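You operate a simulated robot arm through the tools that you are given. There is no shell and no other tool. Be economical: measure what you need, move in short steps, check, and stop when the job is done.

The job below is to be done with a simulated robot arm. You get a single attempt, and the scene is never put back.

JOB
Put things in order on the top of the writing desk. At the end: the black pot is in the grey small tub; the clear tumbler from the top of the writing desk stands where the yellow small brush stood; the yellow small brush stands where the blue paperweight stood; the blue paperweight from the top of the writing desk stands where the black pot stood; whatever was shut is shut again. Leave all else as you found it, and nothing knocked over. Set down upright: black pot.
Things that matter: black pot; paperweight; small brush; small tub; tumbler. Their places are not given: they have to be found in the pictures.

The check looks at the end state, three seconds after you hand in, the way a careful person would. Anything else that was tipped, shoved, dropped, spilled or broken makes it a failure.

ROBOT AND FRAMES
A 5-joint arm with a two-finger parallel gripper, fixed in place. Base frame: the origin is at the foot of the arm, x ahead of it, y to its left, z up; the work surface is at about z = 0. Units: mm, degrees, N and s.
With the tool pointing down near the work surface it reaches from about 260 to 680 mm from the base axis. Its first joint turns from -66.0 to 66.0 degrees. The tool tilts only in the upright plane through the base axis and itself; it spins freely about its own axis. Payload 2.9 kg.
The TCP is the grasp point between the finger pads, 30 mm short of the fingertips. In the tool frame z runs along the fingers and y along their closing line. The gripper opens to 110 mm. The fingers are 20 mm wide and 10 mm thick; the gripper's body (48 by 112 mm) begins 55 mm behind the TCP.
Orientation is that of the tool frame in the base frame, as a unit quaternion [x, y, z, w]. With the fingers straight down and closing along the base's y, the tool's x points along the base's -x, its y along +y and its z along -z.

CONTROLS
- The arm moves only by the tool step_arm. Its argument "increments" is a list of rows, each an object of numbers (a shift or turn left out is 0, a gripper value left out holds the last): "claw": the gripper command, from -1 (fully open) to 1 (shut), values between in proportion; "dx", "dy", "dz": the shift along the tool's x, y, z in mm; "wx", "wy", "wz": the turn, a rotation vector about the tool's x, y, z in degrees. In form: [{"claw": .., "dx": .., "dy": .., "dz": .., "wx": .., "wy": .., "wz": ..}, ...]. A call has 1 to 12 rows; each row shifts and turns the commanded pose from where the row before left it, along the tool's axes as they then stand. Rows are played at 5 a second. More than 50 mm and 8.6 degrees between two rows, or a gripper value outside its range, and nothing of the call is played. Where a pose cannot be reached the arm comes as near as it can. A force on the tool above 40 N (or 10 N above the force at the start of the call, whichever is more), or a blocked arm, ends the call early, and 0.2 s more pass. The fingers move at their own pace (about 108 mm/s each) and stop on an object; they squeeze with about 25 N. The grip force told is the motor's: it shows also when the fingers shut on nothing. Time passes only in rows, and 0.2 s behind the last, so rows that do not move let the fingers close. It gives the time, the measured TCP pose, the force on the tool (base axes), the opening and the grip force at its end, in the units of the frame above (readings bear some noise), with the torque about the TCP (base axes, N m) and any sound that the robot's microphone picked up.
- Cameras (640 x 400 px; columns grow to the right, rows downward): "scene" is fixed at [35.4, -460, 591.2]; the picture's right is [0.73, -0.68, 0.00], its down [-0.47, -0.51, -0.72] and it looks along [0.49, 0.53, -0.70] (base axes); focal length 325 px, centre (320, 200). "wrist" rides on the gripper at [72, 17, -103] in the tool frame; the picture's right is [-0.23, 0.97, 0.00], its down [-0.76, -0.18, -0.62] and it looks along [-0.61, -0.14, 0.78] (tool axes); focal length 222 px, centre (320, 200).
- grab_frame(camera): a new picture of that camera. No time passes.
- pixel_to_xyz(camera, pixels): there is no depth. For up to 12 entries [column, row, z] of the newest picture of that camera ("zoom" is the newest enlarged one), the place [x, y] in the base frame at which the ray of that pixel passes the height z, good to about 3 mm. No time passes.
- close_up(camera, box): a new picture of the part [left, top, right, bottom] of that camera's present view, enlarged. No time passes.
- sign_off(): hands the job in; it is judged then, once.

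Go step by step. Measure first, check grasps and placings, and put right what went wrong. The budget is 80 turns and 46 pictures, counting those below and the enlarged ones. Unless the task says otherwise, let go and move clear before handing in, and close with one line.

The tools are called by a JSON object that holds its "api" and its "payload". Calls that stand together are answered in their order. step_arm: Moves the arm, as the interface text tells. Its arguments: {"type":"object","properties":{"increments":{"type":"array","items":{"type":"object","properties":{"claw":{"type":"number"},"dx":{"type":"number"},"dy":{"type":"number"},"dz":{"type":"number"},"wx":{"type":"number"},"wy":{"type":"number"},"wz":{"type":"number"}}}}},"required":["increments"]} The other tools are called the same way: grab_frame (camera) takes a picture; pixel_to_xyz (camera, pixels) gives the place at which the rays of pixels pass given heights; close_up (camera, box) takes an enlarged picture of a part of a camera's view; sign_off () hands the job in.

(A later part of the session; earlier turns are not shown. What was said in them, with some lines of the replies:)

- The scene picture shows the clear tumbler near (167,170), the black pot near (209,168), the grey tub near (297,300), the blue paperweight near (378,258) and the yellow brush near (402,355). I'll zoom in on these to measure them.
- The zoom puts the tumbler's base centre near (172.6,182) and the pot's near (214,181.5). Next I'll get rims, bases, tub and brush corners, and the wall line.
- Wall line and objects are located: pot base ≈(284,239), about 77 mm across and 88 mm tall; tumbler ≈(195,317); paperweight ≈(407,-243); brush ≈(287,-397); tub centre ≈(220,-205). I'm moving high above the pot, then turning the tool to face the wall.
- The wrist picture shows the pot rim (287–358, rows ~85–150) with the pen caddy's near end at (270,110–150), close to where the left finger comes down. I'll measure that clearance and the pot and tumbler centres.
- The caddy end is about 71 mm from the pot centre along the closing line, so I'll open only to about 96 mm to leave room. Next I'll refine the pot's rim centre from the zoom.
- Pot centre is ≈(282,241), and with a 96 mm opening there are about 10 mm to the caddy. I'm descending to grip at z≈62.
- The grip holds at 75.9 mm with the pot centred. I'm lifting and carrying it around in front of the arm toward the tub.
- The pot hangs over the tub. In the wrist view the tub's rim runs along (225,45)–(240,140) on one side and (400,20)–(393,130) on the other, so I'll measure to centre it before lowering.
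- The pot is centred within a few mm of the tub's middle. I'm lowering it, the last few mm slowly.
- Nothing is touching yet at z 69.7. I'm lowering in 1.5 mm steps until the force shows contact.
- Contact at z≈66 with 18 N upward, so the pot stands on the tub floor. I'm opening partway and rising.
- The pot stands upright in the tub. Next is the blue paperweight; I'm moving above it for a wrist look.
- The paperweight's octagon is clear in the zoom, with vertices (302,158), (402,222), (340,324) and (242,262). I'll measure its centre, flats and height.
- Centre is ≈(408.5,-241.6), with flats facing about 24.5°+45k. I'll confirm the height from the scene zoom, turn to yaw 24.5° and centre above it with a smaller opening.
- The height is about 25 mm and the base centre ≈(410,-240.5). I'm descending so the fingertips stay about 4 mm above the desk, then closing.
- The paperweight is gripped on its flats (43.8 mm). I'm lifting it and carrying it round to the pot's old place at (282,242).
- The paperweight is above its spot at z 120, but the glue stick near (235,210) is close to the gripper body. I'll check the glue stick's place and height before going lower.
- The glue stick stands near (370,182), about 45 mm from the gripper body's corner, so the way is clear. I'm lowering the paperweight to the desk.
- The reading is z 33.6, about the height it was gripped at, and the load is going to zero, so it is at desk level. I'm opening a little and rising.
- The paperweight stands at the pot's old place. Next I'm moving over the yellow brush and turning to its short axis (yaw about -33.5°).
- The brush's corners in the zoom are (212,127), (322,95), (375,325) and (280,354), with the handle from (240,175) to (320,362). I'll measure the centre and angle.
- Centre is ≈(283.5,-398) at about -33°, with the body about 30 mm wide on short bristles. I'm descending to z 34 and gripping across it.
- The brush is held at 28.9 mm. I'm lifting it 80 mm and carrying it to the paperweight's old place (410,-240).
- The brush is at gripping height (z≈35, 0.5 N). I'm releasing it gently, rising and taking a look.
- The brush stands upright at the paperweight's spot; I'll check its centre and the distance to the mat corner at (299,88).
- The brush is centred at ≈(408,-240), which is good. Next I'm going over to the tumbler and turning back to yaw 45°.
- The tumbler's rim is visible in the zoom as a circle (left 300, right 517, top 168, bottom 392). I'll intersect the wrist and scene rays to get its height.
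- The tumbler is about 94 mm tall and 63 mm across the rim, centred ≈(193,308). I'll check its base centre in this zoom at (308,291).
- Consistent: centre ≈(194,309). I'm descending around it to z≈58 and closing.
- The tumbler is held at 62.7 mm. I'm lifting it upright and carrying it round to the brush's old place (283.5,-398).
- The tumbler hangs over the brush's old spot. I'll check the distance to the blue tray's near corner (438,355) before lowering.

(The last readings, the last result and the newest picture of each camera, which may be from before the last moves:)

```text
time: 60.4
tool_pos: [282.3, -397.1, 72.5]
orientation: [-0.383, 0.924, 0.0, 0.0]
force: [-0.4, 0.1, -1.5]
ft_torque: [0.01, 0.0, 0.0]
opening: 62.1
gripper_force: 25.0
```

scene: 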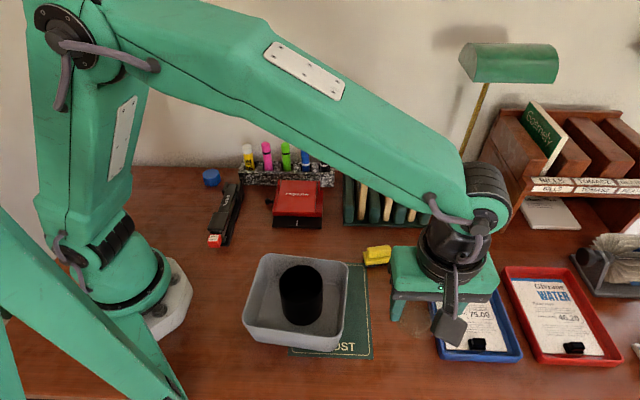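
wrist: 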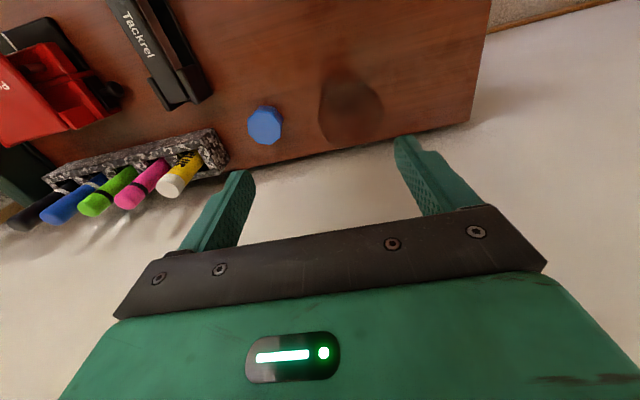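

There is enough room: the tray corner is about 62 mm away. I'm lowering the last 15 mm with care.

{"api": "step_arm", "payload": {"increments": [{"dz": 8}, {"dz": 4}, {"dz": 1.5}, {}]}}

{"api": "step_arm", "payload": {"increments": [{"dz": 1}, {"dz": 0.7}, {}]}}

```text
time: 61.4
tool_pos: [282.6, -397.7, 61.5]
orientation: [-0.384, 0.924, 0.001, 0.0]
force: [0.7, -0.2, -2.1]
ft_torque: [0.04, 0.02, 0.04]
opening: 61.9
gripper_force: 24.6
```

```text
time: 62.2
tool_pos: [282.6, -397.8, 58.3]
orientation: [-0.382, 0.924, 0.001, 0.001]
force: [0.3, 0.3, -1.7]
ft_torque: [-0.02, -0.02, 0.03]
opening: 61.8
gripper_force: 24.9
```

The load still reads 1.7 N and the opening has crept from 62.7 to 61.8, so the tapered glass may have ridden up in the fingers. I'll keep lowering in small steps until contact.

{"api": "step_arm", "payload": {"increments": [{"dz": 1}, {"dz": 1}, {}]}}

{"api": "close_up", "payload": {"camera": "scene", "box": [352, 290, 480, 370]}}

```text
time: 63.0
tool_pos: [282.9, -396.9, 56.0]
orientation: [-0.382, 0.924, 0.0, 0.0]
force: [0.1, 0.5, -2.7]
ft_torque: [-0.04, 0.01, 0.01]
opening: 62.0
gripper_force: 25.0
```

```text
5.00 times, centred on (416, 330) of scene
```

zoom: 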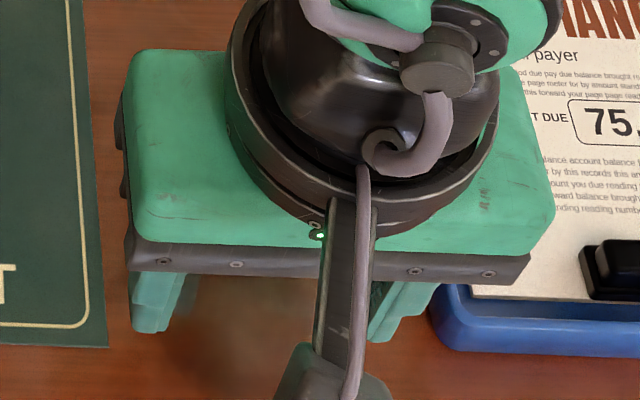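

Still no contact. I'm continuing down in 1.5 mm steps; the right finger is clear of the tray corner.

{"api": "step_arm", "payload": {"increments": [{"dz": 1.2}, {"dz": 1.2}, {}]}}

{"api": "step_arm", "payload": {"increments": [{"dz": 1.2}, {"dz": 1.2}, {}]}}

```text
time: 63.8
tool_pos: [283.6, -398.6, 55.3]
orientation: [-0.383, 0.924, 0.0, 0.0]
force: [-1.5, -2.0, 6.4]
ft_torque: [0.15, 0.22, 0.06]
opening: 61.9
gripper_force: 24.8
```

```text
time: 64.6
tool_pos: [283.2, -398.6, 53.6]
orientation: [-0.383, 0.924, -0.002, 0.001]
force: [-3.1, -4.8, 12.9]
ft_torque: [0.2, -0.12, -0.05]
opening: 61.7
gripper_force: 25.3
```

Contact: about 13 N upward, with the glass on the desk. I'm easing up a little, opening slightly, and rising.

{"api": "step_arm", "payload": {"increments": [{"dz": -1.5}, {"claw": -0.42}, {}, {}, {"dz": -15}, {"dz": -40}, {"dz": -45}, {"dz": -45}, {}]}}

{"api": "step_arm", "payload": {"increments": [{"dx": -36, "dy": 34}, {"dx": -36, "dy": 34}, {"dx": -36, "dy": 34}, {"dx": -36, "dy": 34}, {"dx": -36, "dy": 34}, {}]}}

{"api": "grab_frame", "payload": {"camera": "scene"}}

{"api": "close_up", "payload": {"camera": "scene", "box": [342, 300, 470, 380]}}

```text
time: 66.6
tool_pos: [283.4, -398.5, 200.9]
orientation: [-0.382, 0.924, 0.0, 0.0]
force: [0.9, 0.4, 0.6]
ft_torque: [0.0, 0.01, -0.01]
opening: 78.3
gripper_force: 0.1
```

```text
time: 68.0
tool_pos: [289.5, -149.6, 198.2]
orientation: [-0.383, 0.924, 0.0, 0.0]
force: [0.0, 0.0, 0.0]
ft_torque: [0.0, 0.02, 0.01]
opening: 78.1
gripper_force: 0.0
```

```text
10 pictures are left
```

scene: 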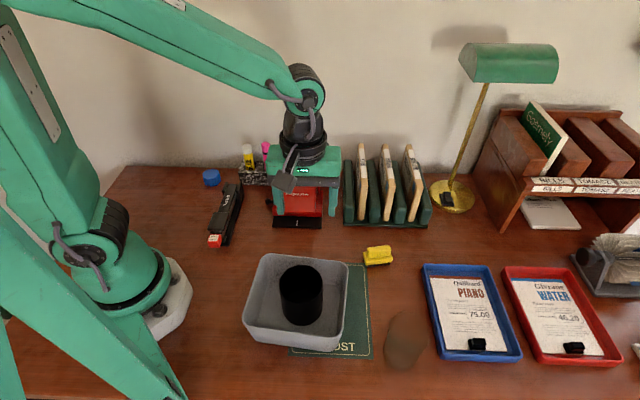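

```text
5.00 times, centred on (406, 340) of scene
```

zoom: 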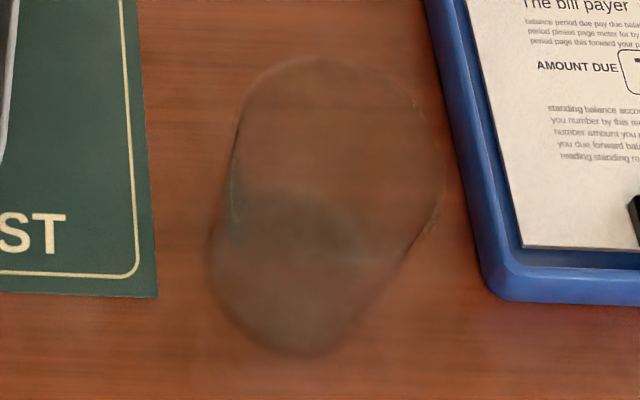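

The tumbler appears to stand at the brush's old place, with its rim around (340,155) and base around (292,275) in the zoom. I'll verify it's upright by comparing the two centres.

{"api": "pixel_to_xyz", "payload": {"camera": "zoom", "pixels": [[340, 155, 94], [235, 150, 94], [440, 160, 94], [340, 57, 94], [290, 275, 0], [300, 355, 0], [208, 260, 0], [370, 275, 0], [290, 200, 0]]}}

```text
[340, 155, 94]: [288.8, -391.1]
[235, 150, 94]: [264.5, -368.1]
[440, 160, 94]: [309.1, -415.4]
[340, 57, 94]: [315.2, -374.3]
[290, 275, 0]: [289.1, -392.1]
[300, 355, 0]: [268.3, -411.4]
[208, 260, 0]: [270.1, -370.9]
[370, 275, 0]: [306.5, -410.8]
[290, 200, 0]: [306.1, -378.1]
```

The tumbler is upright (rim and base centres agree) at the brush's old spot. The pot is in the tub, the paperweight and brush are in place, the arm is clear and nothing else has moved, so I'm handing in.

{"api": "sign_off", "payload": {}}

```text
The job is handed in.
```

I handed the job in with the black pot upright in the grey tub, the blue paperweight where the pot stood, the yellow brush where the paperweight stood, and the clear tumbler where the brush stood; nothing needed opening, and the last picture showed nothing else moved or tipped.
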